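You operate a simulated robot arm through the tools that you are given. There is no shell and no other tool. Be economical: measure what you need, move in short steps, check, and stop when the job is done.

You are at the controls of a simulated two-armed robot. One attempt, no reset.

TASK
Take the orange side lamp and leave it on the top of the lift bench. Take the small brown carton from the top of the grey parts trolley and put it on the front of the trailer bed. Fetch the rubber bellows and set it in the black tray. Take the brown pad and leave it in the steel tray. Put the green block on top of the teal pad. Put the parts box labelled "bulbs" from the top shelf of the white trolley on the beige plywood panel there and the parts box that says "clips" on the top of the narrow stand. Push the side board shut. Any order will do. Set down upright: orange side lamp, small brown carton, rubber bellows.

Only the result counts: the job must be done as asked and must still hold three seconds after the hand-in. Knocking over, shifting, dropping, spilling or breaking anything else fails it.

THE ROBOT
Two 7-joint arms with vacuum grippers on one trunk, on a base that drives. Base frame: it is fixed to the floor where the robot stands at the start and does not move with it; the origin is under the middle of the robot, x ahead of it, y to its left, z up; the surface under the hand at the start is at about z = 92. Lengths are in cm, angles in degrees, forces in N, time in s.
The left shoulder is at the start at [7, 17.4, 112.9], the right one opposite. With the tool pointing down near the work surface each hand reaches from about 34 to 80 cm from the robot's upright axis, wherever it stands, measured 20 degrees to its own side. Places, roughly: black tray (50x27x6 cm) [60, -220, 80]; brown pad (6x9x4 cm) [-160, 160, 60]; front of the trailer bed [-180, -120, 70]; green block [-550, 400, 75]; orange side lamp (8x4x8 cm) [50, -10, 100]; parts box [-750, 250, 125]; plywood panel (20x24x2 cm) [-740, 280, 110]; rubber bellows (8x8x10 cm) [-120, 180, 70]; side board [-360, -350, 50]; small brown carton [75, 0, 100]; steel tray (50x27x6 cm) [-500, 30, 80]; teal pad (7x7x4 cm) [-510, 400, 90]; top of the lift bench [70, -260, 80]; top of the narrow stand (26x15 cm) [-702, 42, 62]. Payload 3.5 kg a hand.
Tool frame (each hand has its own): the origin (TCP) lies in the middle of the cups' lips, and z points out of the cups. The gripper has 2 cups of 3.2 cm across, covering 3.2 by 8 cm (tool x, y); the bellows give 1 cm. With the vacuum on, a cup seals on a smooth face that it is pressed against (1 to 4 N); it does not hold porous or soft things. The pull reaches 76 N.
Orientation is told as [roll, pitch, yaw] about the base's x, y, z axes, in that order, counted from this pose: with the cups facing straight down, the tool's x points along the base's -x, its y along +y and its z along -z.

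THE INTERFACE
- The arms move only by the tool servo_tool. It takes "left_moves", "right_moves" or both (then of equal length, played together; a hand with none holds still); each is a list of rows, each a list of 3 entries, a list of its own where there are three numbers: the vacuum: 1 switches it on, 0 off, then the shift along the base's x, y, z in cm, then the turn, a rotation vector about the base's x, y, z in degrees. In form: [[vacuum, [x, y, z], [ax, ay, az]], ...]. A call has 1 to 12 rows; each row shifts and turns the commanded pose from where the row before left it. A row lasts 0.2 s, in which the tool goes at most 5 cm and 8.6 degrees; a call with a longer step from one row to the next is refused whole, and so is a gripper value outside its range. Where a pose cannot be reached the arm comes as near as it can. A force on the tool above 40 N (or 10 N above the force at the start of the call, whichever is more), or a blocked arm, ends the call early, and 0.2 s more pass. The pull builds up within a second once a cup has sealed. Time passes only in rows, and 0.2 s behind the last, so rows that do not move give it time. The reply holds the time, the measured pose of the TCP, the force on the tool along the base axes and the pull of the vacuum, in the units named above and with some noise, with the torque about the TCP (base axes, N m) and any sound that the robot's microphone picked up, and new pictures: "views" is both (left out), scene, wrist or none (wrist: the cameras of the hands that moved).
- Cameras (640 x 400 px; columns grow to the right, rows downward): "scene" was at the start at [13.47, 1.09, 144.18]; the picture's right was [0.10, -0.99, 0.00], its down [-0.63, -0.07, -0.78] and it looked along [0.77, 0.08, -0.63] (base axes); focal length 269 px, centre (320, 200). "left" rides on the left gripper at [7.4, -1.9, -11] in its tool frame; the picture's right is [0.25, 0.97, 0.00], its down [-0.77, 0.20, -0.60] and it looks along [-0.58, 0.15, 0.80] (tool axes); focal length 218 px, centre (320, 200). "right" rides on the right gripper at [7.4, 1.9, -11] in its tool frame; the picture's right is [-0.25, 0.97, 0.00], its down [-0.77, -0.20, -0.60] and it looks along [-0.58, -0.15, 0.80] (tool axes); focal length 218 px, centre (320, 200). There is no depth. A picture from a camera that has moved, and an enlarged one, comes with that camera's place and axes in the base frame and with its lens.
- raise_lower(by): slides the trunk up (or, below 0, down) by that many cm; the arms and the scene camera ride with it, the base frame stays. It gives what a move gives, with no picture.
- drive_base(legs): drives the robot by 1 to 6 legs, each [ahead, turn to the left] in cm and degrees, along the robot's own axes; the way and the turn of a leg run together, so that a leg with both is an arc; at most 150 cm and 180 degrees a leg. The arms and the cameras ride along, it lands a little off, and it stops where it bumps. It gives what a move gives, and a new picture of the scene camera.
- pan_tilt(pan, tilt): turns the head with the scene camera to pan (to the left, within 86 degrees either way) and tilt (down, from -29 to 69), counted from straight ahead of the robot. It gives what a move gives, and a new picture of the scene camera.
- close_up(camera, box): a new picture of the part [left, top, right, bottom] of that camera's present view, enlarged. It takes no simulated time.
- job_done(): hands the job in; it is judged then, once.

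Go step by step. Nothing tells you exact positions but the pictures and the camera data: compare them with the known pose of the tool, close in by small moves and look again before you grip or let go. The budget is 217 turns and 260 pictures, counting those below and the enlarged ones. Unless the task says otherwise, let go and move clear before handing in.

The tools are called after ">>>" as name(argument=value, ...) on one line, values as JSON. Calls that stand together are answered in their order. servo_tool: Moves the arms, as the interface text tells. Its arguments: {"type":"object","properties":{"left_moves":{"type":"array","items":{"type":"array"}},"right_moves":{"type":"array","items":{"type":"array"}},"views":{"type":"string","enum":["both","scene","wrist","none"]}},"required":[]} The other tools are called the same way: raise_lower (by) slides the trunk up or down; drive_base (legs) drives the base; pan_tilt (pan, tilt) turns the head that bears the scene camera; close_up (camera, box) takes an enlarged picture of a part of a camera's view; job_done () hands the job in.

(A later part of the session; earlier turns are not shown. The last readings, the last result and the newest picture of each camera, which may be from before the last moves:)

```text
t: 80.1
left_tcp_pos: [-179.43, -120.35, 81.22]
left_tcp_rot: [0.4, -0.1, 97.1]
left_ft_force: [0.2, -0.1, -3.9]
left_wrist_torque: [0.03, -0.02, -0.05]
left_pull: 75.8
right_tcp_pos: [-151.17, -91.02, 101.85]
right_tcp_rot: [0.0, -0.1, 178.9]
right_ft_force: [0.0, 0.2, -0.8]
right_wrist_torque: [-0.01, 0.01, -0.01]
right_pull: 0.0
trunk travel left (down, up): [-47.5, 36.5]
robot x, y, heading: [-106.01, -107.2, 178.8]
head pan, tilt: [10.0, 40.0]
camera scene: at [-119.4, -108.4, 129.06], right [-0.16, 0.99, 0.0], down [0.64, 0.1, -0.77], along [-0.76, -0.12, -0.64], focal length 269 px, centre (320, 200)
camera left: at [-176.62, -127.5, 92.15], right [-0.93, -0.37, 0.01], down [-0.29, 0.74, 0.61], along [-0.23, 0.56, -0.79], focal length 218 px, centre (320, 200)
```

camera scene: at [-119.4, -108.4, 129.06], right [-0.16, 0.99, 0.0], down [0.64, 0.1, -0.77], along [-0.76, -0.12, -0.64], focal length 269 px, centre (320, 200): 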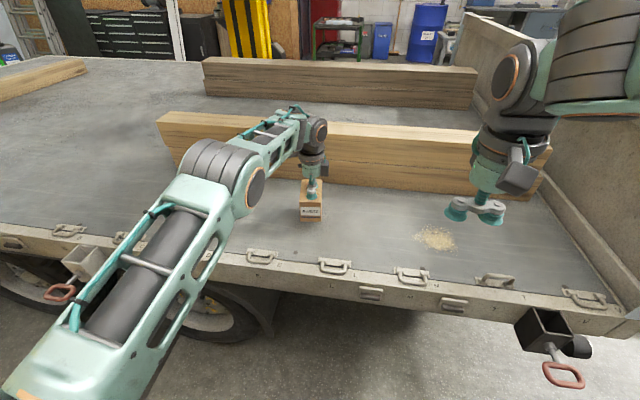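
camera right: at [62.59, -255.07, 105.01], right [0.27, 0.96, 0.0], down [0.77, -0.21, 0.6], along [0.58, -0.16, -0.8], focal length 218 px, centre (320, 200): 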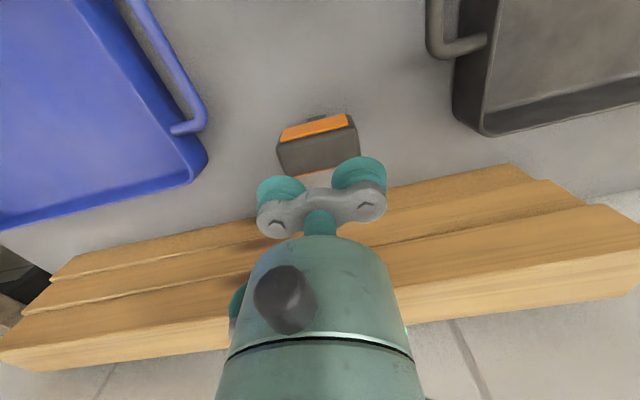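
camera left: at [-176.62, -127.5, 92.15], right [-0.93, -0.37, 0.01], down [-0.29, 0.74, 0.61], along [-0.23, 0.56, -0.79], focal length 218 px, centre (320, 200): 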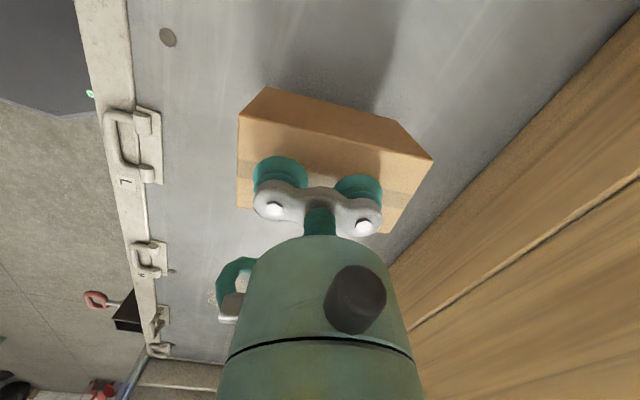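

>>> servo_tool(left_moves=[[1, [0, 0, -0.5], [0, 0, 0]], [1, [0, 0, -0.5], [0, 0, 0]], [1, [0, 0, -0.4], [0, 0, 0]], [1, [0, 0, -0.4], [0, 0, 0]], [1, [0, 0, -0.3], [0, 0, 0]], [1, [0, 0, -0.3], [0, 0, 0]], [1, [0, 0, -0.3], [0, 0, 0]], [1, [0, 0, 0], [0, 0, 0]]], views="wrist")

```text
t: 81.9
left_tcp_pos: [-179.49, -120.49, 78.48]
left_tcp_rot: [0.5, -0.1, 97.1]
left_ft_force: [0.1, -0.5, -4.1]
left_wrist_torque: [0.02, -0.03, -0.02]
left_pull: 75.5
right_tcp_pos: [-151.24, -90.96, 101.97]
right_tcp_rot: [0.0, 0.0, 179.0]
right_ft_force: [0.2, 0.8, -0.9]
right_wrist_torque: [0.0, 0.01, 0.01]
right_pull: 0.2
trunk travel left (down, up): [-47.5, 36.5]
robot x, y, heading: [-105.79, -107.43, 178.9]
head pan, tilt: [10.0, 40.0]
camera left: at [-176.59, -127.55, 89.51], right [-0.93, -0.37, 0.01], down [-0.29, 0.74, 0.61], along [-0.23, 0.56, -0.79], focal length 218 px, centre (320, 200)
```

left: 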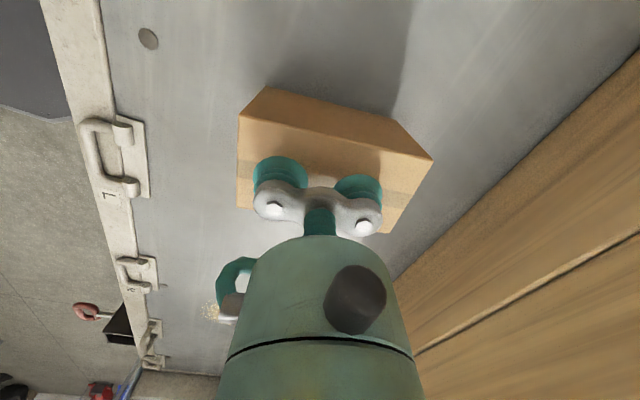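

>>> servo_tool(left_moves=[[1, [0, 0, -0.4], [0, 0, 0]], [1, [0, 0, -0.4], [0, 0, 0]], [1, [0, 0, -0.3], [0, 0, 0]], [1, [0, 0, -0.3], [0, 0, 0]], [1, [0, 0, 0], [0, 0, 0]]], views="none")

```text
t: 83.1
left_tcp_pos: [-179.35, -120.31, 77.61]
left_tcp_rot: [1.0, -0.1, 96.9]
left_ft_force: [-6.6, 0.6, 16.8]
left_wrist_torque: [-0.32, -0.01, -0.1]
left_pull: 75.6
right_tcp_pos: [-151.0, -90.9, 102.11]
right_tcp_rot: [-0.1, -0.1, 178.8]
right_ft_force: [-0.4, -0.1, -0.2]
right_wrist_torque: [-0.02, 0.05, 0.02]
right_pull: 0.1
trunk travel left (down, up): [-47.5, 36.5]
robot x, y, heading: [-105.83, -107.2, 178.7]
head pan, tilt: [10.0, 40.0]
```

The carton has landed. I'll release it and rise.

>>> servo_tool(left_moves=[[1, [0, 0, 0.2], [0, 0, 0]], [0, [0, 0, 0], [0, 0, 0]], [0, [0, 0, 0], [0, 0, 0]], [0, [0, 0, 0], [0, 0, 0]], [0, [0, 0, 0], [0, 0, 0]], [0, [0, 0, 0], [0, 0, 0]], [0, [0, 0, 0.5], [0, 0, 0]], [0, [0, 0, 1], [0, 0, 0]], [0, [0, 0, 3], [0, 0, 0]], [0, [0, 0, 5], [0, 0, 0]], [0, [0, 0, 5], [0, 0, 0]]], views="wrist")

```text
t: 85.5
left_tcp_pos: [-179.47, -120.21, 92.08]
left_tcp_rot: [0.5, -0.1, 96.9]
left_ft_force: [0.3, 0.3, -0.4]
left_wrist_torque: [-0.01, 0.03, 0.0]
left_pull: 0.1
right_tcp_pos: [-151.1, -91.03, 101.92]
right_tcp_rot: [0.0, 0.0, 178.9]
right_ft_force: [0.3, -0.8, 0.4]
right_wrist_torque: [0.02, -0.01, -0.01]
right_pull: 0.0
trunk travel left (down, up): [-47.5, 36.5]
robot x, y, heading: [-105.78, -107.35, 178.9]
head pan, tilt: [10.0, 40.0]
camera left: at [-176.63, -127.33, 103.05], right [-0.93, -0.37, 0.01], down [-0.29, 0.74, 0.61], along [-0.23, 0.56, -0.79], focal length 218 px, centre (320, 200)
```

left: 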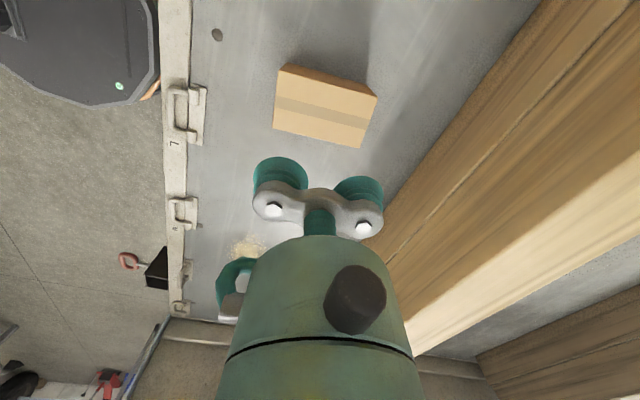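

The carton is placed. I'll retract the left hand and undo its turn, then drive to the bellows and pad area.

>>> servo_tool(left_moves=[[0, [0, 0, 4], [0, 0, 0]], [0, [2.5, 0, 3], [0, 0, 8.2]], [0, [2.5, 0, 3], [0, 0, 8.2]], [0, [2.5, 0, 0], [0, 0, 8.2]], [0, [2.5, 0, 0], [0, 0, 8.2]], [0, [2.5, 0, 0], [0, 0, 8.2]], [0, [2.5, 0, 0], [0, 0, 8.2]], [0, [2.5, 0, 0], [0, 0, 8.2]], [0, [2.5, 0, 0], [0, 0, 8.2]], [0, [2.5, 0, 0], [0, 0, 8.2]], [0, [2.5, 0, 0], [0, 0, 8.2]], [0, [2.5, 0, 0], [0, 0, 0]]], views="none")

>>> drive_base(legs=[[-80, 0], [0, -90], [140, 0]])

>>> pan_tilt(pan=40, tilt=25)

```text
t: 88.1
left_tcp_pos: [-151.87, -120.51, 102.03]
left_tcp_rot: [0.5, -0.2, 179.1]
left_ft_force: [0.8, 0.7, -0.4]
left_wrist_torque: [-0.01, -0.01, -0.01]
left_pull: 0.1
right_tcp_pos: [-151.05, -90.96, 102.01]
right_tcp_rot: [0.1, -0.1, 178.8]
right_ft_force: [-0.5, -0.1, 0.7]
right_wrist_torque: [0.0, 0.03, 0.05]
right_pull: 0.1
trunk travel left (down, up): [-47.5, 36.5]
robot x, y, heading: [-105.88, -107.36, 178.9]
head pan, tilt: [10.0, 40.0]
```

```text
t: 103.0
left_tcp_pos: [-31.27, 78.16, 101.93]
left_tcp_rot: [0.6, -0.1, 88.0]
left_ft_force: [0.5, 0.4, -0.6]
left_wrist_torque: [-0.02, -0.02, -0.01]
left_pull: 0.0
right_tcp_pos: [-1.78, 76.77, 102.03]
right_tcp_rot: [0.0, 0.1, 88.0]
right_ft_force: [0.1, -0.2, 0.3]
right_wrist_torque: [0.0, 0.04, 0.0]
right_pull: 0.1
trunk travel left (down, up): [-47.5, 36.5]
robot x, y, heading: [-19.13, 31.52, 87.8]
head pan, tilt: [10.0, 40.0]
camera scene: at [-19.94, 45.5, 129.06], right [0.99, 0.14, 0.0], down [0.09, -0.64, -0.77], along [-0.11, 0.76, -0.64], focal length 269 px, centre (320, 200)
```

scene: 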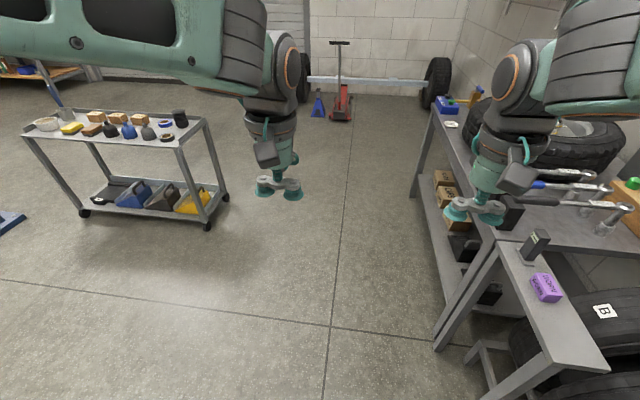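

```text
t: 103.9
left_tcp_pos: [-31.18, 78.25, 101.91]
left_tcp_rot: [0.6, -0.1, 88.0]
left_ft_force: [-0.9, 0.5, -0.3]
left_wrist_torque: [0.0, -0.02, 0.02]
left_pull: 0.1
right_tcp_pos: [-1.76, 76.98, 101.93]
right_tcp_rot: [0.1, 0.0, 88.0]
right_ft_force: [-0.4, 0.3, 1.4]
right_wrist_torque: [-0.02, -0.02, -0.01]
right_pull: 0.1
trunk travel left (down, up): [-47.5, 36.5]
robot x, y, heading: [-19.04, 31.88, 88.2]
head pan, tilt: [40.0, 25.0]
camera scene: at [-24.42, 44.32, 131.39], right [0.79, 0.62, 0.0], down [0.26, -0.33, -0.91], along [-0.56, 0.71, -0.42], focal length 269 px, centre (320, 200)
```

scene: 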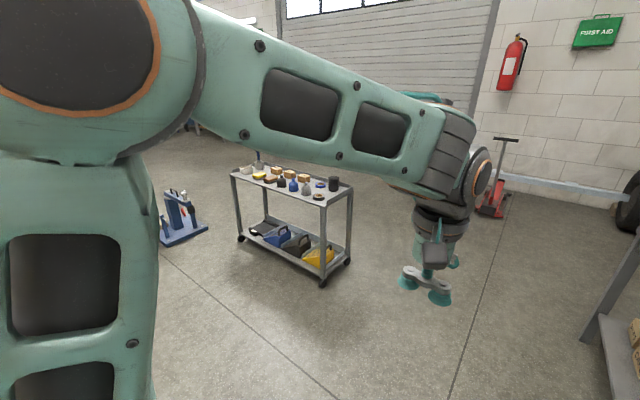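

The small trolley is at about x -213..-112, y 163..196 with the bellows at its right end. I'll park at about [-140,100] facing +y.

>>> drive_base(legs=[[0, 90], [122, 0], [0, -88], [65, 0]])

>>> pan_tilt(pan=0, tilt=45)

```text
t: 120.9
left_tcp_pos: [-154.8, 143.67, 101.97]
left_tcp_rot: [0.7, -0.1, 90.7]
left_ft_force: [-0.1, 0.8, -0.3]
left_wrist_torque: [0.0, 0.03, 0.03]
left_pull: 0.0
right_tcp_pos: [-125.33, 143.76, 101.82]
right_tcp_rot: [0.0, 0.1, 90.6]
right_ft_force: [-0.9, -0.1, -0.8]
right_wrist_torque: [0.02, 0.01, -0.03]
right_pull: 0.1
trunk travel left (down, up): [-47.5, 36.5]
robot x, y, heading: [-140.56, 98.03, 90.6]
head pan, tilt: [40.0, 25.0]
camera scene: at [-146.51, 110.11, 131.39], right [0.76, 0.65, 0.0], down [0.28, -0.32, -0.91], along [-0.59, 0.69, -0.42], focal length 269 px, centre (320, 200)
```

scene: 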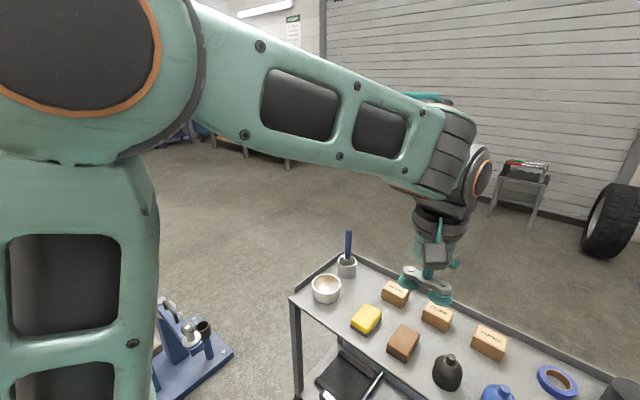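

```text
t: 122.0
left_tcp_pos: [-154.83, 143.68, 101.93]
left_tcp_rot: [0.6, -0.2, 90.7]
left_ft_force: [0.1, -0.5, -0.5]
left_wrist_torque: [0.02, -0.01, 0.01]
left_pull: 0.2
right_tcp_pos: [-125.29, 143.62, 101.96]
right_tcp_rot: [0.1, 0.0, 90.6]
right_ft_force: [0.4, 0.2, 0.6]
right_wrist_torque: [0.0, 0.01, -0.01]
right_pull: 0.1
trunk travel left (down, up): [-47.5, 36.5]
robot x, y, heading: [-140.31, 97.98, 90.7]
head pan, tilt: [0.0, 45.0]
camera scene: at [-140.61, 111.22, 128.34], right [1.0, 0.01, 0.0], down [0.01, -0.71, -0.71], along [-0.01, 0.71, -0.71], focal length 269 px, centre (320, 200)
```

scene: 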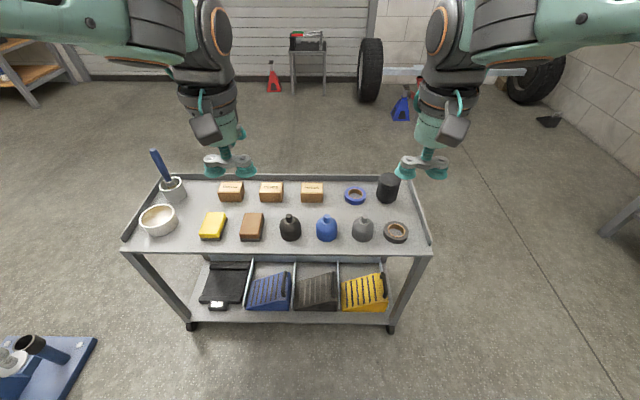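

>>> close_up(camera="scene", box=[190, 160, 430, 260])

```text
2.67 times, centred on (310, 210) of scene
camera zoom: at [-140.61, 111.22, 128.34], right [1.0, 0.01, 0.0], down [0.01, -0.71, -0.71], along [-0.01, 0.71, -0.71], focal length 718 px, centre (347, 173)
```

zoom: 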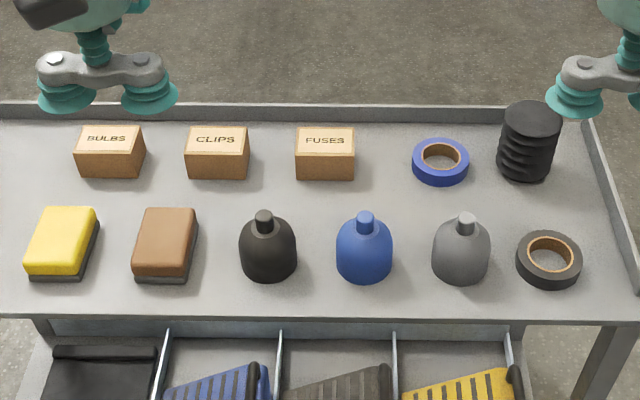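

The bellows (black ribbed cylinder with a flat disc top) is near [-119,179] and the brown pad near [-162,165], aligned with y. I'll drive 12 cm closer, lower the trunk and hover both hands.

>>> drive_base(legs=[[12, 0]])

>>> raise_lower(by=-15)

>>> servo_tool(left_moves=[[0, [-0.6, 0.8, 0], [0, 0, -7.5]], [0, [-0.6, 0.8, 0], [0, 0, -7.5]], [0, [-0.6, 0.8, 0], [0, 0, -7.5]], [0, [-0.6, 0.8, 0], [0, 0, -7.5]], [0, [-0.6, 0.8, 0], [0, 0, -7.5]], [0, [-0.6, 0.8, 0], [0, 0, -7.5]], [0, [-0.6, 0.8, -1], [0, 0, -7.5]], [0, [-0.6, 0.8, -2], [0, 0, -7.5]], [0, [-0.6, 0.8, -2], [0, 0, -7.5]], [0, [-0.6, 0.8, -2], [0, 0, -7.5]], [0, [-0.6, 0.8, -2], [0, 0, -7.5]], [0, [-0.6, 0.8, -2], [0, 0, -7.5]]], right_moves=[[0, [0.5, 2, 0], [0, 0, 0]], [0, [0.5, 2, 0], [0, 0, 0]], [0, [0.5, 2, 0], [0, 0, 0]], [0, [0.5, 2, 0], [0, 0, 0]], [0, [0.5, 2, 0], [0, 0, 0]], [0, [0.5, 2, 0], [0, 0, 0]], [0, [0.5, 2, 0], [0, 0, 0]], [0, [0.5, 2, -1], [0, 0, 0]], [0, [0.5, 2, -1], [0, 0, 0]], [0, [0.5, 2, -1], [0, 0, 0]], [0, [0.5, 2, -2], [0, 0, 0]], [0, [0.5, 1.5, -2], [0, 0, 0]]])

```text
t: 123.2
left_tcp_pos: [-154.96, 155.6, 101.89]
left_tcp_rot: [0.5, -0.1, 90.7]
left_ft_force: [-0.2, 0.2, 0.7]
left_wrist_torque: [-0.02, 0.0, 0.01]
left_pull: 0.1
right_tcp_pos: [-125.49, 155.57, 101.87]
right_tcp_rot: [-0.1, 0.1, 90.7]
right_ft_force: [-0.4, -0.8, 0.2]
right_wrist_torque: [-0.01, 0.01, 0.01]
right_pull: 0.0
trunk travel left (down, up): [-47.5, 36.5]
robot x, y, heading: [-140.17, 109.85, 90.6]
head pan, tilt: [0.0, 45.0]
camera scene: at [-140.75, 123.23, 128.33], right [1.0, 0.01, 0.0], down [0.01, -0.71, -0.71], along [-0.01, 0.71, -0.71], focal length 269 px, centre (320, 200)
```

scene: 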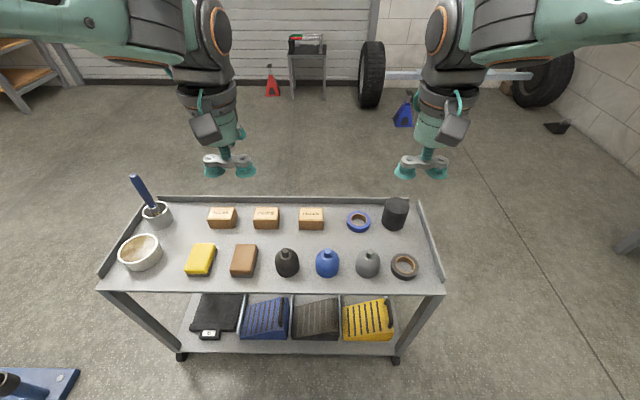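

```text
t: 124.9
left_tcp_pos: [-154.98, 155.52, 87.02]
left_tcp_rot: [0.6, 0.0, 90.7]
left_ft_force: [-0.3, 0.8, 0.3]
left_wrist_torque: [-0.01, 0.01, -0.04]
left_pull: 0.0
right_tcp_pos: [-125.61, 155.66, 86.86]
right_tcp_rot: [0.0, 0.0, 90.6]
right_ft_force: [0.1, -0.1, -0.2]
right_wrist_torque: [0.02, 0.0, 0.02]
right_pull: 0.1
trunk travel left (down, up): [-32.5, 51.5]
robot x, y, heading: [-140.89, 109.74, 90.7]
head pan, tilt: [0.0, 45.0]
```

```text
t: 127.5
left_tcp_pos: [-162.04, 165.18, 75.85]
left_tcp_rot: [0.5, -0.1, 0.6]
left_ft_force: [0.0, 0.6, -0.6]
left_wrist_torque: [0.0, -0.01, -0.02]
left_pull: 0.1
right_tcp_pos: [-119.64, 179.12, 79.69]
right_tcp_rot: [0.0, 0.1, 90.5]
right_ft_force: [-0.4, 0.0, -0.6]
right_wrist_torque: [-0.01, -0.04, 0.01]
right_pull: 0.0
trunk travel left (down, up): [-32.5, 51.5]
robot x, y, heading: [-140.95, 110.05, 90.6]
head pan, tilt: [0.0, 45.0]
camera scene: at [-140.73, 123.29, 113.32], right [1.0, 0.01, 0.0], down [0.01, -0.71, -0.71], along [-0.01, 0.71, -0.71], focal length 269 px, centre (320, 200)
camera right: at [-121.44, 171.83, 90.84], right [-0.97, 0.24, 0.0], down [0.19, 0.77, 0.6], along [0.15, 0.59, -0.8], focal length 218 px, centre (320, 200)
camera left: at [-169.47, 163.2, 86.91], right [-0.26, 0.96, 0.01], down [0.77, 0.2, 0.61], along [0.58, 0.17, -0.79], focal length 218 px, centre (320, 200)
```

scene: 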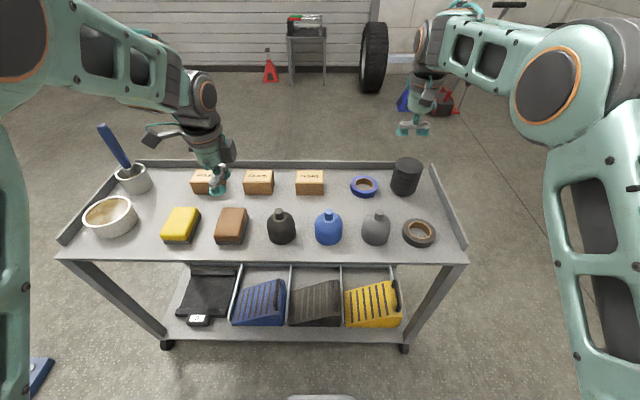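
right: 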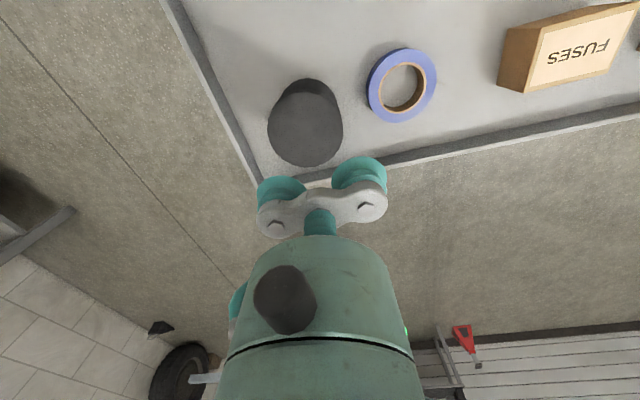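
left: 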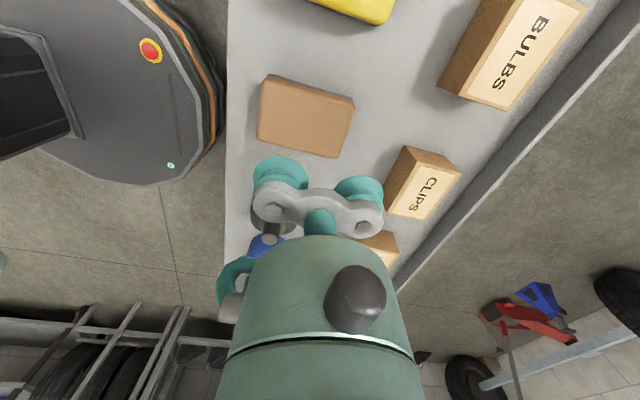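

Refined: bellows top ≈[-118.8,178.2,70.8], pad top ≈[-162.5,163.9,65.5]. I'll descend both hands with the vacuum on.

>>> servo_tool(left_moves=[[1, [-0.4, -1.2, -2], [0, 0, 0]], [1, [0, 0, -2], [0, 0, 0]], [1, [0, 0, -2], [0, 0, 0]], [1, [0, 0, -1.5], [0, 0, 0]], [1, [0, 0, -1], [0, 0, 0]], [1, [0, 0, -0.6], [0, 0, 0]], [1, [0, 0, -0.3], [0, 0, 0]], [1, [0, 0, 0], [0, 0, 0]]], right_moves=[[1, [0, -0.9, -2], [0, 0, 0]], [1, [0, 0, -2], [0, 0, 0]], [1, [0, 0, -2], [0, 0, 0]], [1, [0, 0, -1], [0, 0, 0]], [1, [0, 0, -0.6], [0, 0, 0]], [1, [0, 0, -0.4], [0, 0, 0]], [1, [0, 0, 0], [0, 0, 0]], [1, [0, 0, 0], [0, 0, 0]]], views="wrist")

```text
t: 129.3
left_tcp_pos: [-162.67, 163.92, 66.53]
left_tcp_rot: [0.4, 0.0, 0.7]
left_ft_force: [-0.3, -1.0, -0.1]
left_wrist_torque: [0.03, 0.01, 0.01]
left_pull: 0.1
right_tcp_pos: [-119.48, 178.16, 71.93]
right_tcp_rot: [0.0, 0.0, 90.6]
right_ft_force: [0.0, -0.4, 0.0]
right_wrist_torque: [0.01, 0.01, -0.01]
right_pull: 0.1
trunk travel left (down, up): [-32.5, 51.5]
robot x, y, heading: [-140.22, 109.7, 90.6]
head pan, tilt: [0.0, 45.0]
camera right: at [-121.3, 170.85, 82.95], right [-0.97, 0.24, 0.0], down [0.19, 0.77, 0.6], along [0.15, 0.59, -0.8], focal length 218 px, centre (320, 200)
camera left: at [-170.03, 161.77, 77.48], right [-0.26, 0.96, 0.01], down [0.77, 0.21, 0.61], along [0.58, 0.17, -0.79], focal length 218 px, centre (320, 200)
```

right: 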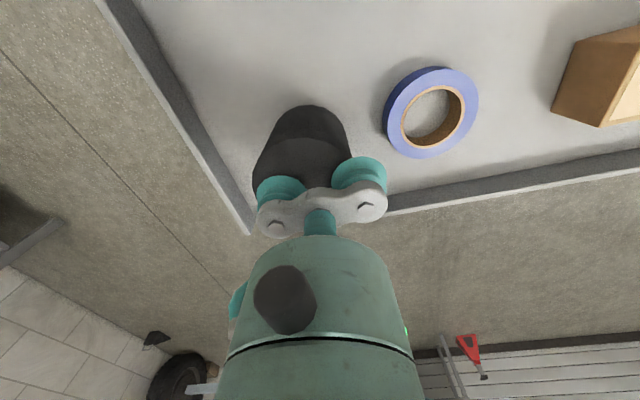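
left: 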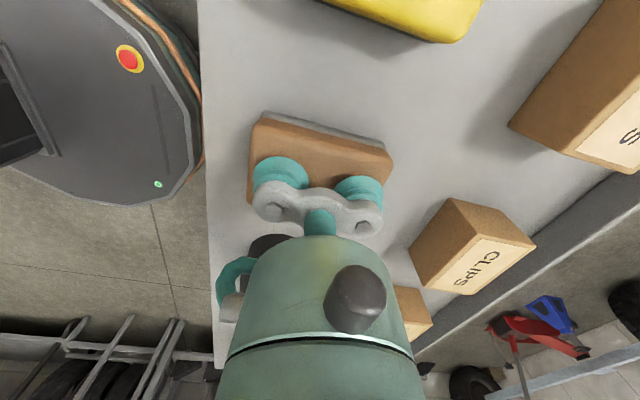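

>>> servo_tool(left_moves=[[1, [0, 0, -0.4], [0, 0, 0]], [1, [0, 0, -0.3], [0, 0, 0]], [1, [0, 0, -0.3], [0, 0, 0]], [1, [0, 0, -0.3], [0, 0, 0]], [1, [0, 0, 0], [0, 0, 0]], [1, [0, 0, 0], [0, 0, 0]]], right_moves=[[1, [0, 0, -0.4], [0, 0, 0]], [1, [0, 0, -0.4], [0, 0, 0]], [1, [0, 0, -0.3], [0, 0, 0]], [1, [0, 0, -0.3], [0, 0, 0]], [1, [0, 0, 0], [0, 0, 0]], [1, [0, 0, 0], [0, 0, 0]]], views="none")

```text
t: 130.7
left_tcp_pos: [-162.72, 163.87, 65.62]
left_tcp_rot: [0.9, -0.1, 0.8]
left_ft_force: [2.5, 4.1, 15.6]
left_wrist_torque: [-0.6, -0.01, 0.12]
left_pull: 75.2
right_tcp_pos: [-119.45, 178.01, 70.87]
right_tcp_rot: [-0.1, -0.4, 90.6]
right_ft_force: [-1.7, 9.1, 27.8]
right_wrist_torque: [0.15, -0.71, 0.06]
right_pull: 37.9
trunk travel left (down, up): [-32.5, 51.5]
robot x, y, heading: [-140.57, 110.11, 90.7]
head pan, tilt: [0.0, 45.0]
```

Both are sealed (75 N on the pad, 38 N on the bellows). I'll lift both.

>>> servo_tool(left_moves=[[1, [0, 0, 0.4], [0, 0, 0]], [1, [0, 0, 0.5], [0, 0, 0]], [1, [0, 0, 1], [0, 0, 0]], [1, [0, 0, 2], [0, 0, 0]], [1, [0, 0, 3], [0, 0, 0]], [1, [0, 0, 4], [0, 0, 0]], [1, [0, 0, 4], [0, 0, 0]], [1, [0, 0, 0], [0, 0, 0]]], right_moves=[[1, [0, 0, 0.5], [0, 0, 0]], [1, [0, 0, 0.5], [0, 0, 0]], [1, [0, 0, 1], [0, 0, 0]], [1, [0, 0, 2], [0, 0, 0]], [1, [0, 0, 3], [0, 0, 0]], [1, [0, 0, 4], [0, 0, 0]], [1, [0, 0, 4], [0, 0, 0]], [1, [0, 0, 0], [0, 0, 0]]], views="both")

```text
t: 132.5
left_tcp_pos: [-162.63, 163.99, 80.03]
left_tcp_rot: [0.5, -0.2, 0.7]
left_ft_force: [0.5, 0.3, -0.6]
left_wrist_torque: [0.0, -0.03, 0.02]
left_pull: 76.1
right_tcp_pos: [-119.41, 178.22, 85.65]
right_tcp_rot: [0.1, 0.1, 90.6]
right_ft_force: [-0.3, 1.5, -0.7]
right_wrist_torque: [0.04, -0.46, 0.05]
right_pull: 38.2
trunk travel left (down, up): [-32.5, 51.5]
robot x, y, heading: [-140.86, 109.96, 90.5]
head pan, tilt: [0.0, 45.0]
camera scene: at [-140.73, 123.21, 113.33], right [1.0, 0.01, 0.0], down [0.01, -0.71, -0.71], along [-0.01, 0.71, -0.71], focal length 269 px, centre (320, 200)
camera right: at [-121.26, 170.85, 96.75], right [-0.97, 0.24, 0.0], down [0.19, 0.77, 0.6], along [0.15, 0.59, -0.8], focal length 218 px, centre (320, 200)
camera left: at [-170.07, 161.84, 91.12], right [-0.26, 0.96, 0.01], down [0.77, 0.21, 0.61], along [0.58, 0.17, -0.79], focal length 218 px, centre (320, 200)
```

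scene: 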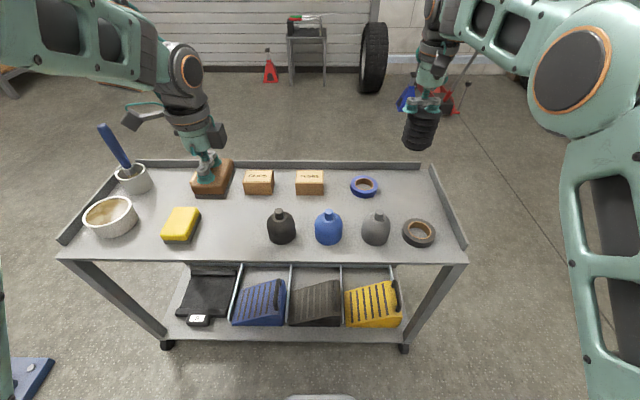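
right: 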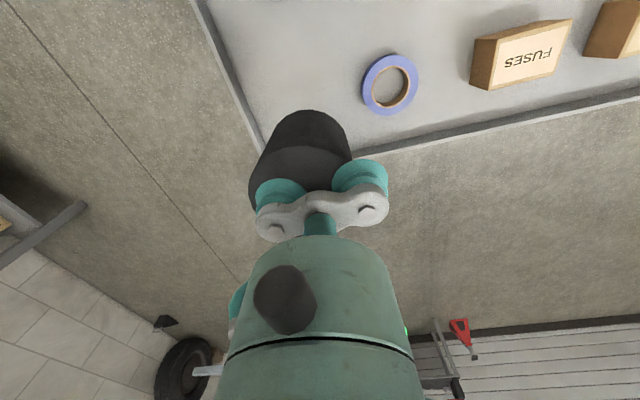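
left: 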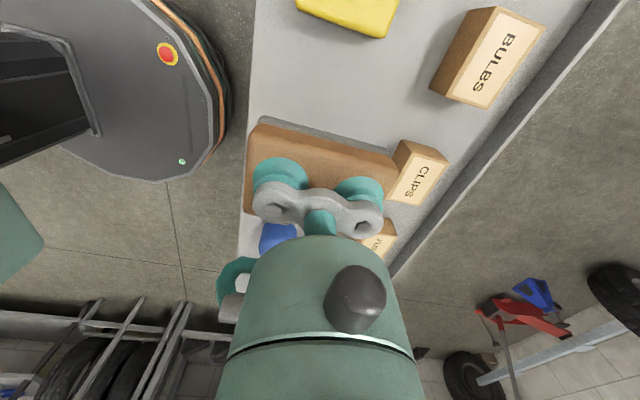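

Both are held. I'll retract with a lift, raise the trunk, and drive the bellows to the black tray now.

>>> servo_tool(left_moves=[[1, [0, 0, 4], [0, 0, 0]], [1, [0, 0, 4], [0, 0, 0]], [1, [1, -1.5, 2], [0, 0, 0]], [1, [1, -1.5, 0], [0, 0, 0]], [1, [1, -1.5, 0], [0, 0, 0]], [1, [1, -1.5, 0], [0, 0, 0]], [1, [1, -1.5, 0], [0, 0, 0]], [1, [1, -1.5, 0], [0, 0, 0]], [1, [0, 0, 0], [0, 0, 0]]], right_moves=[[1, [0, 0, 4], [0, 0, 0]], [1, [0, 0, 4], [0, 0, 0]], [1, [-0.7, -3.5, 2], [0, 0, 0]], [1, [-0.7, -3.5, 0], [0, 0, 0]], [1, [-0.7, -3.5, 0], [0, 0, 0]], [1, [-0.7, -3.5, 0], [0, 0, 0]], [1, [-0.7, -3.5, 0], [0, 0, 0]], [1, [-0.7, -3.5, 0], [0, 0, 0]], [1, [0, 0, 0], [0, 0, 0]]], views="none")

>>> raise_lower(by=20)

>>> drive_base(legs=[[-25, 0], [0, -90], [115, 0], [0, -90.5]])

```text
t: 134.5
left_tcp_pos: [-156.68, 154.79, 90.64]
left_tcp_rot: [0.9, -1.8, 0.7]
left_ft_force: [-0.5, -0.3, -0.8]
left_wrist_torque: [0.03, 0.0, -0.01]
left_pull: 75.6
right_tcp_pos: [-123.68, 158.56, 95.33]
right_tcp_rot: [0.4, -0.4, 90.8]
right_ft_force: [-0.2, 0.5, -1.1]
right_wrist_torque: [0.03, -0.45, -0.01]
right_pull: 38.3
right hand out of reach, approached as far as the arm can: row 8
trunk travel left (down, up): [-32.5, 51.5]
robot x, y, heading: [-140.61, 110.07, 90.5]
head pan, tilt: [0.0, 45.0]
```

```text
t: 136.7
left_tcp_pos: [-156.9, 154.97, 110.25]
left_tcp_rot: [0.6, -1.6, 1.0]
left_ft_force: [0.3, 0.7, -0.5]
left_wrist_torque: [-0.01, 0.02, -0.01]
left_pull: 75.2
right_tcp_pos: [-123.69, 158.67, 115.38]
right_tcp_rot: [0.3, -0.4, 90.6]
right_ft_force: [0.1, 1.0, -0.3]
right_wrist_torque: [0.03, -0.45, 0.02]
right_pull: 38.3
trunk travel left (down, up): [-52.5, 31.5]
robot x, y, heading: [-140.51, 110.08, 90.8]
head pan, tilt: [0.0, 45.0]
```

```text
t: 151.5
left_tcp_pos: [-9.54, 40.68, 110.3]
left_tcp_rot: [0.6, -1.6, -178.8]
left_ft_force: [-0.2, 0.3, -0.9]
left_wrist_torque: [0.03, 0.0, -0.01]
left_pull: 75.2
right_tcp_pos: [-42.78, 37.12, 115.41]
right_tcp_rot: [0.4, -0.4, -89.2]
right_ft_force: [-1.0, -0.5, -1.1]
right_wrist_torque: [-0.01, 0.41, 0.02]
right_pull: 37.5
trunk travel left (down, up): [-52.5, 31.5]
robot x, y, heading: [-26.41, 85.99, -89.1]
head pan, tilt: [0.0, 45.0]
camera scene: at [-25.96, 72.96, 133.34], right [-1.0, -0.02, 0.0], down [-0.01, 0.71, -0.71], along [0.01, -0.71, -0.71], focal length 269 px, centre (320, 200)
```

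scene: 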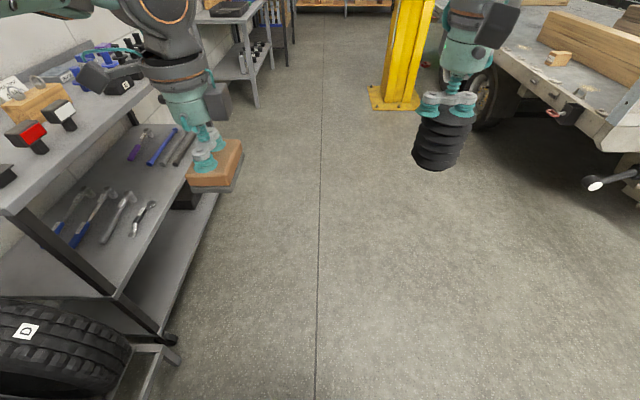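

The bellows and pad are both held well. I'll drive on to the bench.

>>> drive_base(legs=[[145, 0], [146, 0], [0, 89.3], [21, 0]])

```text
t: 170.6
left_tcp_pos: [46.26, -185.63, 110.36]
left_tcp_rot: [0.5, -1.8, -88.0]
left_ft_force: [-1.5, -0.3, -0.6]
left_wrist_torque: [-0.01, 0.03, 0.01]
left_pull: 75.5
right_tcp_pos: [50.34, -218.99, 115.42]
right_tcp_rot: [0.3, -0.4, 1.4]
right_ft_force: [-0.1, 1.2, -0.8]
right_wrist_torque: [-0.42, -0.03, 0.02]
right_pull: 37.9
trunk travel left (down, up): [-52.5, 31.5]
robot x, y, heading: [1.11, -202.86, 1.6]
head pan, tilt: [0.0, 45.0]
camera scene: at [14.4, -202.29, 133.34], right [0.03, -1.0, 0.0], down [-0.71, -0.02, -0.71], along [0.71, 0.02, -0.71], focal length 269 px, centre (320, 200)
```

scene: 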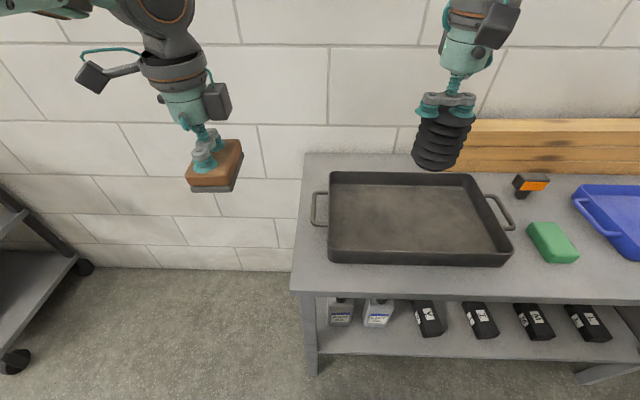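

The tray centre is at about [61,-223]. I'll move the bellows over it and lower to just above the tray floor.

>>> servo_tool(right_moves=[[1, [2.7, -1, 0], [0, 0, 0]], [1, [2.7, -1, 0], [0, 0, 0]], [1, [2.7, -1, 0], [0, 0, 0]], [1, [2.6, -1, 0], [0, 0, 0]], [1, [0, 0, -4], [0, 0, 0]], [1, [0, 0, -4], [0, 0, 0]], [1, [0, 0, -4], [0, 0, 0]], [1, [0, 0, -4], [0, 0, 0]], [1, [0, 0, -3], [0, 0, 0]], [1, [0, 0, -1.5], [0, 0, 0]], [1, [0, 0, -0.5], [0, 0, 0]], [1, [0, 0, 0], [0, 0, 0]]], views="both")

```text
t: 173.2
left_tcp_pos: [46.14, -185.74, 110.38]
left_tcp_rot: [0.5, -1.8, -88.0]
left_ft_force: [0.0, -0.2, -1.1]
left_wrist_torque: [0.01, 0.0, 0.0]
left_pull: 75.6
right_tcp_pos: [60.96, -222.95, 94.55]
right_tcp_rot: [0.3, -0.4, 1.5]
right_ft_force: [0.4, -0.5, -1.0]
right_wrist_torque: [-0.46, 0.0, 0.0]
right_pull: 37.9
trunk travel left (down, up): [-52.5, 31.5]
robot x, y, heading: [1.21, -202.73, 1.8]
head pan, tilt: [0.0, 45.0]
camera scene: at [14.36, -202.29, 133.34], right [0.03, -1.0, 0.0], down [-0.71, -0.02, -0.71], along [0.71, 0.02, -0.71], focal length 269 px, centre (320, 200)
camera right: at [53.52, -221.22, 105.49], right [0.23, 0.97, 0.01], down [0.77, -0.19, 0.61], along [0.59, -0.13, -0.79], focal length 218 px, centre (320, 200)
```

scene: 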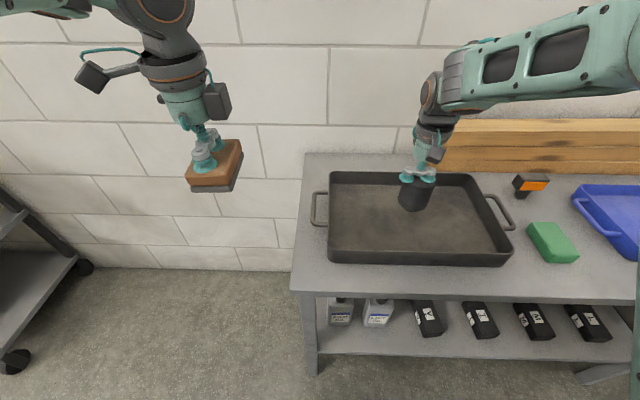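
right: 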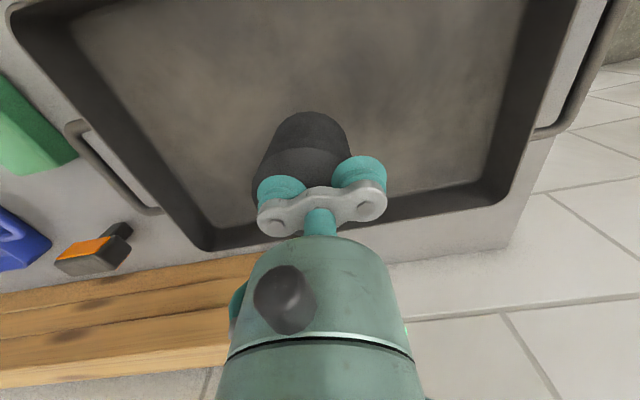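

>>> servo_tool(right_moves=[[1, [0, 0, -1], [0, 0, 0]], [1, [0, 0, -0.8], [0, 0, 0]], [1, [0, 0, -0.5], [0, 0, 0]], [1, [0, 0, -0.4], [0, 0, 0]], [1, [0, 0, -0.3], [0, 0, 0]], [1, [0, 0, -0.3], [0, 0, 0]], [1, [0, 0, -0.3], [0, 0, 0]], [1, [0, 0, 0], [0, 0, 0]]], views="none")

```text
t: 175.0
left_tcp_pos: [46.19, -185.67, 110.34]
left_tcp_rot: [0.6, -1.9, -88.1]
left_ft_force: [0.2, 0.3, -1.1]
left_wrist_torque: [-0.05, -0.01, 0.01]
left_pull: 75.8
right_tcp_pos: [61.04, -222.81, 90.81]
right_tcp_rot: [0.2, -0.4, 1.4]
right_ft_force: [0.3, -0.1, -1.6]
right_wrist_torque: [-0.47, -0.03, 0.0]
right_pull: 38.0
trunk travel left (down, up): [-52.5, 31.5]
robot x, y, heading: [1.2, -202.86, 1.3]
head pan, tilt: [0.0, 45.0]
```

>>> servo_tool(right_moves=[[1, [0, 0, -0.3], [0, 0, 0]], [1, [0, 0, -0.3], [0, 0, 0]], [1, [0, 0, -0.3], [0, 0, 0]], [1, [0, 0, -0.3], [0, 0, 0]], [1, [0, 0, -0.2], [0, 0, 0]], [1, [0, 0, 0], [0, 0, 0]]], views="wrist")

```text
t: 176.4
left_tcp_pos: [46.09, -185.55, 110.53]
left_tcp_rot: [0.6, -2.0, -88.0]
left_ft_force: [-0.2, -0.2, -0.9]
left_wrist_torque: [0.01, 0.01, 0.03]
left_pull: 75.0
right_tcp_pos: [60.93, -222.82, 89.68]
right_tcp_rot: [0.3, -0.6, 1.5]
right_ft_force: [5.8, 0.2, 21.6]
right_wrist_torque: [-0.76, -0.1, 0.07]
right_pull: 37.6
trunk travel left (down, up): [-52.5, 31.5]
robot x, y, heading: [1.33, -202.89, 1.4]
head pan, tilt: [0.0, 45.0]
camera right: at [53.46, -221.14, 100.7], right [0.23, 0.97, 0.01], down [0.77, -0.18, 0.61], along [0.6, -0.13, -0.79], focal length 218 px, centre (320, 200)
```

right: 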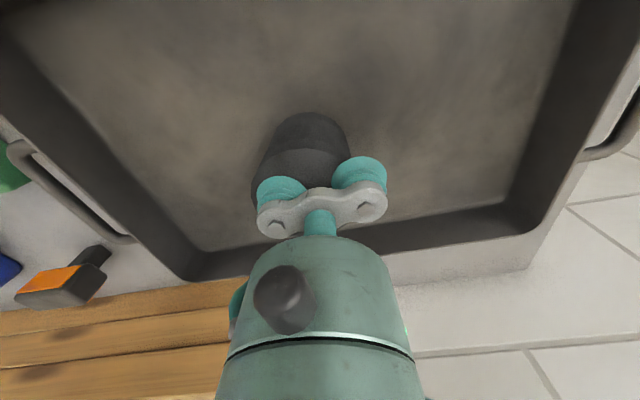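

The bellows has landed in the tray. I'll release and rise.

>>> servo_tool(right_moves=[[1, [0, 0, 0.3], [0, 0, 0]], [0, [0, 0, 0], [0, 0, 0]], [0, [0, 0, 0], [0, 0, 0]], [0, [0, 0, 0], [0, 0, 0]], [0, [0, 0, 0], [0, 0, 0]], [0, [0, 0, 0.5], [0, 0, 0]], [0, [0, 0, 1], [0, 0, 0]], [0, [0, 0, 3], [0, 0, 0]], [0, [0, 0, 5], [0, 0, 0]], [0, [0, 0, 5], [0, 0, 0]], [0, [-4, 2, 1], [0, 0, 0]], [0, [-4, 2, 1], [0, 0, 0]]], views="scene")

```text
t: 179.0
left_tcp_pos: [46.09, -185.64, 110.45]
left_tcp_rot: [0.6, -1.9, -88.0]
left_ft_force: [-1.6, -0.3, -0.6]
left_wrist_torque: [0.0, 0.0, -0.03]
left_pull: 75.4
right_tcp_pos: [52.55, -218.84, 106.46]
right_tcp_rot: [0.3, -0.3, 1.4]
right_ft_force: [-0.5, -0.2, 0.2]
right_wrist_torque: [0.03, 0.0, -0.01]
right_pull: 0.0
trunk travel left (down, up): [-52.5, 31.5]
robot x, y, heading: [1.71, -202.85, 1.8]
head pan, tilt: [0.0, 45.0]
camera scene: at [14.17, -202.27, 133.36], right [0.03, -1.0, 0.0], down [-0.71, -0.02, -0.71], along [0.71, 0.02, -0.71], focal length 269 px, centre (320, 200)
```

scene: 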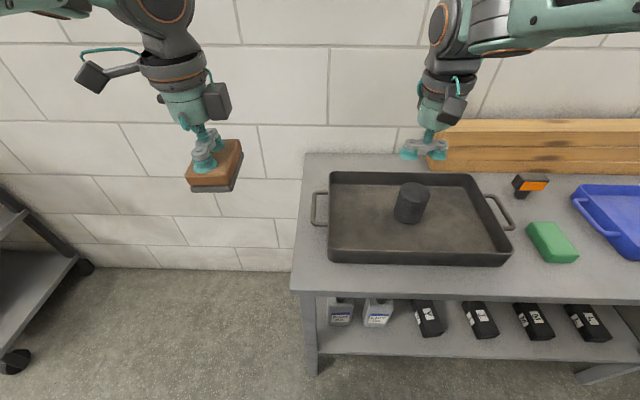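

The bellows stands in the tray. I'll drive back to the open corridor and look west toward the steel tray.

>>> drive_base(legs=[[-25, 0], [0, 88.5], [130, 0], [130, 0], [0, 90]])

>>> pan_tilt(pan=0, tilt=15)

```text
t: 200.8
left_tcp_pos: [-73.53, 43.91, 110.52]
left_tcp_rot: [0.5, -1.8, 89.8]
left_ft_force: [0.6, -0.5, -0.4]
left_wrist_torque: [0.02, -0.01, 0.0]
left_pull: 75.3
right_tcp_pos: [-78.77, 77.39, 106.49]
right_tcp_rot: [0.3, -0.4, 179.3]
right_ft_force: [-0.4, 0.0, -0.6]
right_wrist_torque: [-0.02, 0.02, -0.02]
right_pull: 0.1
trunk travel left (down, up): [-52.5, 31.5]
robot x, y, heading: [-27.75, 59.41, 179.6]
head pan, tilt: [0.0, 45.0]
camera scene: at [-41.14, 59.72, 133.34], right [0.01, 1.0, 0.0], down [0.71, -0.01, -0.71], along [-0.71, 0.01, -0.71], focal length 269 px, centre (320, 200)
```

scene: 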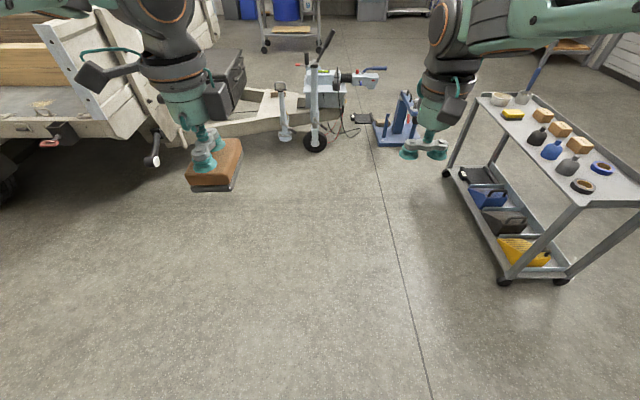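

```text
t: 201.8
left_tcp_pos: [-73.52, 43.85, 110.43]
left_tcp_rot: [0.6, -2.0, 89.8]
left_ft_force: [0.3, -0.9, -0.7]
left_wrist_torque: [0.0, 0.02, -0.02]
left_pull: 75.7
right_tcp_pos: [-78.8, 77.37, 106.35]
right_tcp_rot: [0.3, -0.4, 179.2]
right_ft_force: [-0.5, 0.0, 0.2]
right_wrist_torque: [0.0, 0.0, 0.0]
right_pull: 0.0
trunk travel left (down, up): [-52.5, 31.5]
robot x, y, heading: [-27.63, 59.27, 179.5]
head pan, tilt: [0.0, 15.0]
camera scene: at [-42.35, 59.75, 138.01], right [0.01, 1.0, 0.0], down [0.26, 0.0, -0.97], along [-0.97, 0.01, -0.26], focal length 269 px, centre (320, 200)
```

scene: 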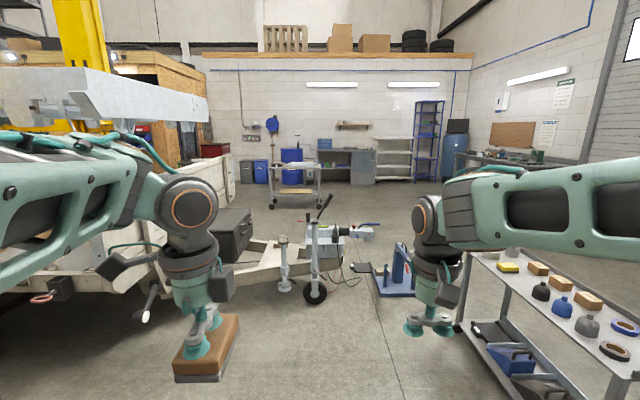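

The trailer drawbar and blue jack block the direct way, so I'll go around north of the small trolley at y≈275.

>>> drive_base(legs=[[0, -82.4], [109, 0], [107, 0], [0, 83], [150, 0], [120, 0]])

```text
t: 232.1
left_tcp_pos: [-370.64, 236.76, 110.43]
left_tcp_rot: [0.5, -1.9, 94.1]
left_ft_force: [0.1, 0.7, -0.6]
left_wrist_torque: [-0.06, -0.01, 0.02]
left_pull: 76.0
right_tcp_pos: [-378.5, 269.68, 106.37]
right_tcp_rot: [0.2, -0.5, -176.5]
right_ft_force: [0.8, 0.8, -0.2]
right_wrist_torque: [0.03, 0.03, 0.0]
right_pull: 0.1
trunk travel left (down, up): [-52.5, 31.5]
robot x, y, heading: [-326.05, 255.41, -176.5]
head pan, tilt: [0.0, 15.0]
camera scene: at [-340.84, 254.73, 138.02], right [-0.06, 1.0, 0.0], down [0.26, 0.02, -0.97], along [-0.96, -0.06, -0.26], focal length 269 px, centre (320, 200)
```

scene: 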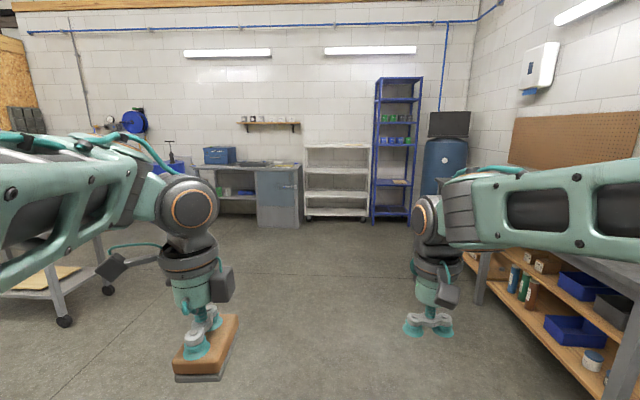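

>>> pan_tilt(pan=35, tilt=25)

```text
t: 233.1
left_tcp_pos: [-370.72, 236.61, 110.43]
left_tcp_rot: [0.4, -2.0, 93.8]
left_ft_force: [-1.3, -1.0, -0.4]
left_wrist_torque: [0.01, 0.0, 0.02]
left_pull: 75.9
right_tcp_pos: [-378.56, 269.77, 106.42]
right_tcp_rot: [0.4, -0.4, -176.5]
right_ft_force: [0.0, -0.1, -0.4]
right_wrist_torque: [0.01, 0.02, 0.0]
right_pull: 0.1
trunk travel left (down, up): [-52.5, 31.5]
robot x, y, heading: [-326.47, 255.27, -176.4]
head pan, tilt: [35.0, 25.0]
camera scene: at [-338.72, 249.58, 136.4], right [-0.62, 0.78, 0.0], down [0.33, 0.26, -0.91], along [-0.71, -0.57, -0.42], focal length 269 px, centre (320, 200)
```

scene: 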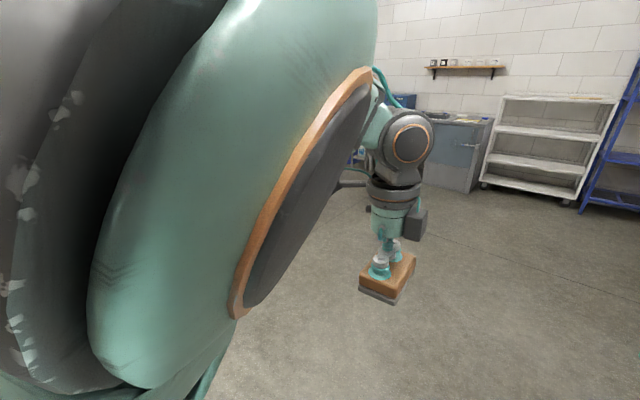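

The steel-tray trolley is around x -540..-495, y -20..60. I'll turn toward it and approach to look.

>>> drive_base(legs=[[0, 49], [130, 0]])

>>> pan_tilt(pan=0, tilt=35)

```text
t: 242.0
left_tcp_pos: [-416.81, 103.26, 110.43]
left_tcp_rot: [0.5, -1.9, 144.8]
left_ft_force: [-0.1, 0.0, -0.3]
left_wrist_torque: [-0.02, 0.0, -0.01]
left_pull: 76.0
right_tcp_pos: [-447.28, 118.18, 106.41]
right_tcp_rot: [0.2, -0.4, -125.7]
right_ft_force: [-0.5, -0.2, 0.8]
right_wrist_torque: [0.02, 0.01, -0.01]
right_pull: 0.0
trunk travel left (down, up): [-52.5, 31.5]
robot x, y, heading: [-403.25, 149.27, -125.5]
head pan, tilt: [35.0, 25.0]
camera scene: at [-406.4, 136.42, 136.4], right [-1.0, 0.01, 0.0], down [0.0, 0.42, -0.91], along [-0.01, -0.91, -0.42], focal length 269 px, centre (320, 200)
```

scene: 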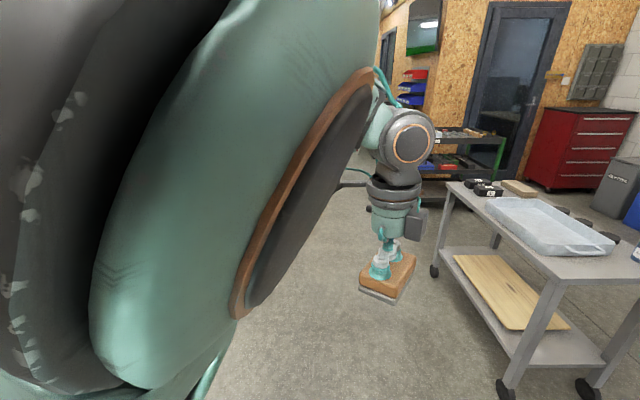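

```text
t: 243.0
left_tcp_pos: [-416.82, 103.29, 110.37]
left_tcp_rot: [0.6, -2.0, 144.8]
left_ft_force: [-0.6, 0.1, -0.7]
left_wrist_torque: [-0.03, -0.03, 0.0]
left_pull: 75.9
right_tcp_pos: [-447.25, 118.14, 106.38]
right_tcp_rot: [0.3, -0.4, -125.7]
right_ft_force: [1.2, -0.4, 0.2]
right_wrist_torque: [-0.03, -0.02, 0.01]
right_pull: 0.1
trunk travel left (down, up): [-52.5, 31.5]
robot x, y, heading: [-403.62, 149.22, -125.7]
head pan, tilt: [0.0, 35.0]
camera scene: at [-411.42, 138.48, 134.82], right [-0.81, 0.58, 0.0], down [0.33, 0.47, -0.82], along [-0.48, -0.67, -0.57], focal length 269 px, centre (320, 200)
```

scene: 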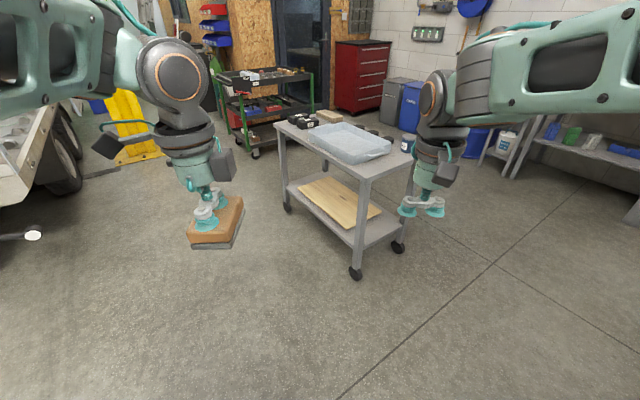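

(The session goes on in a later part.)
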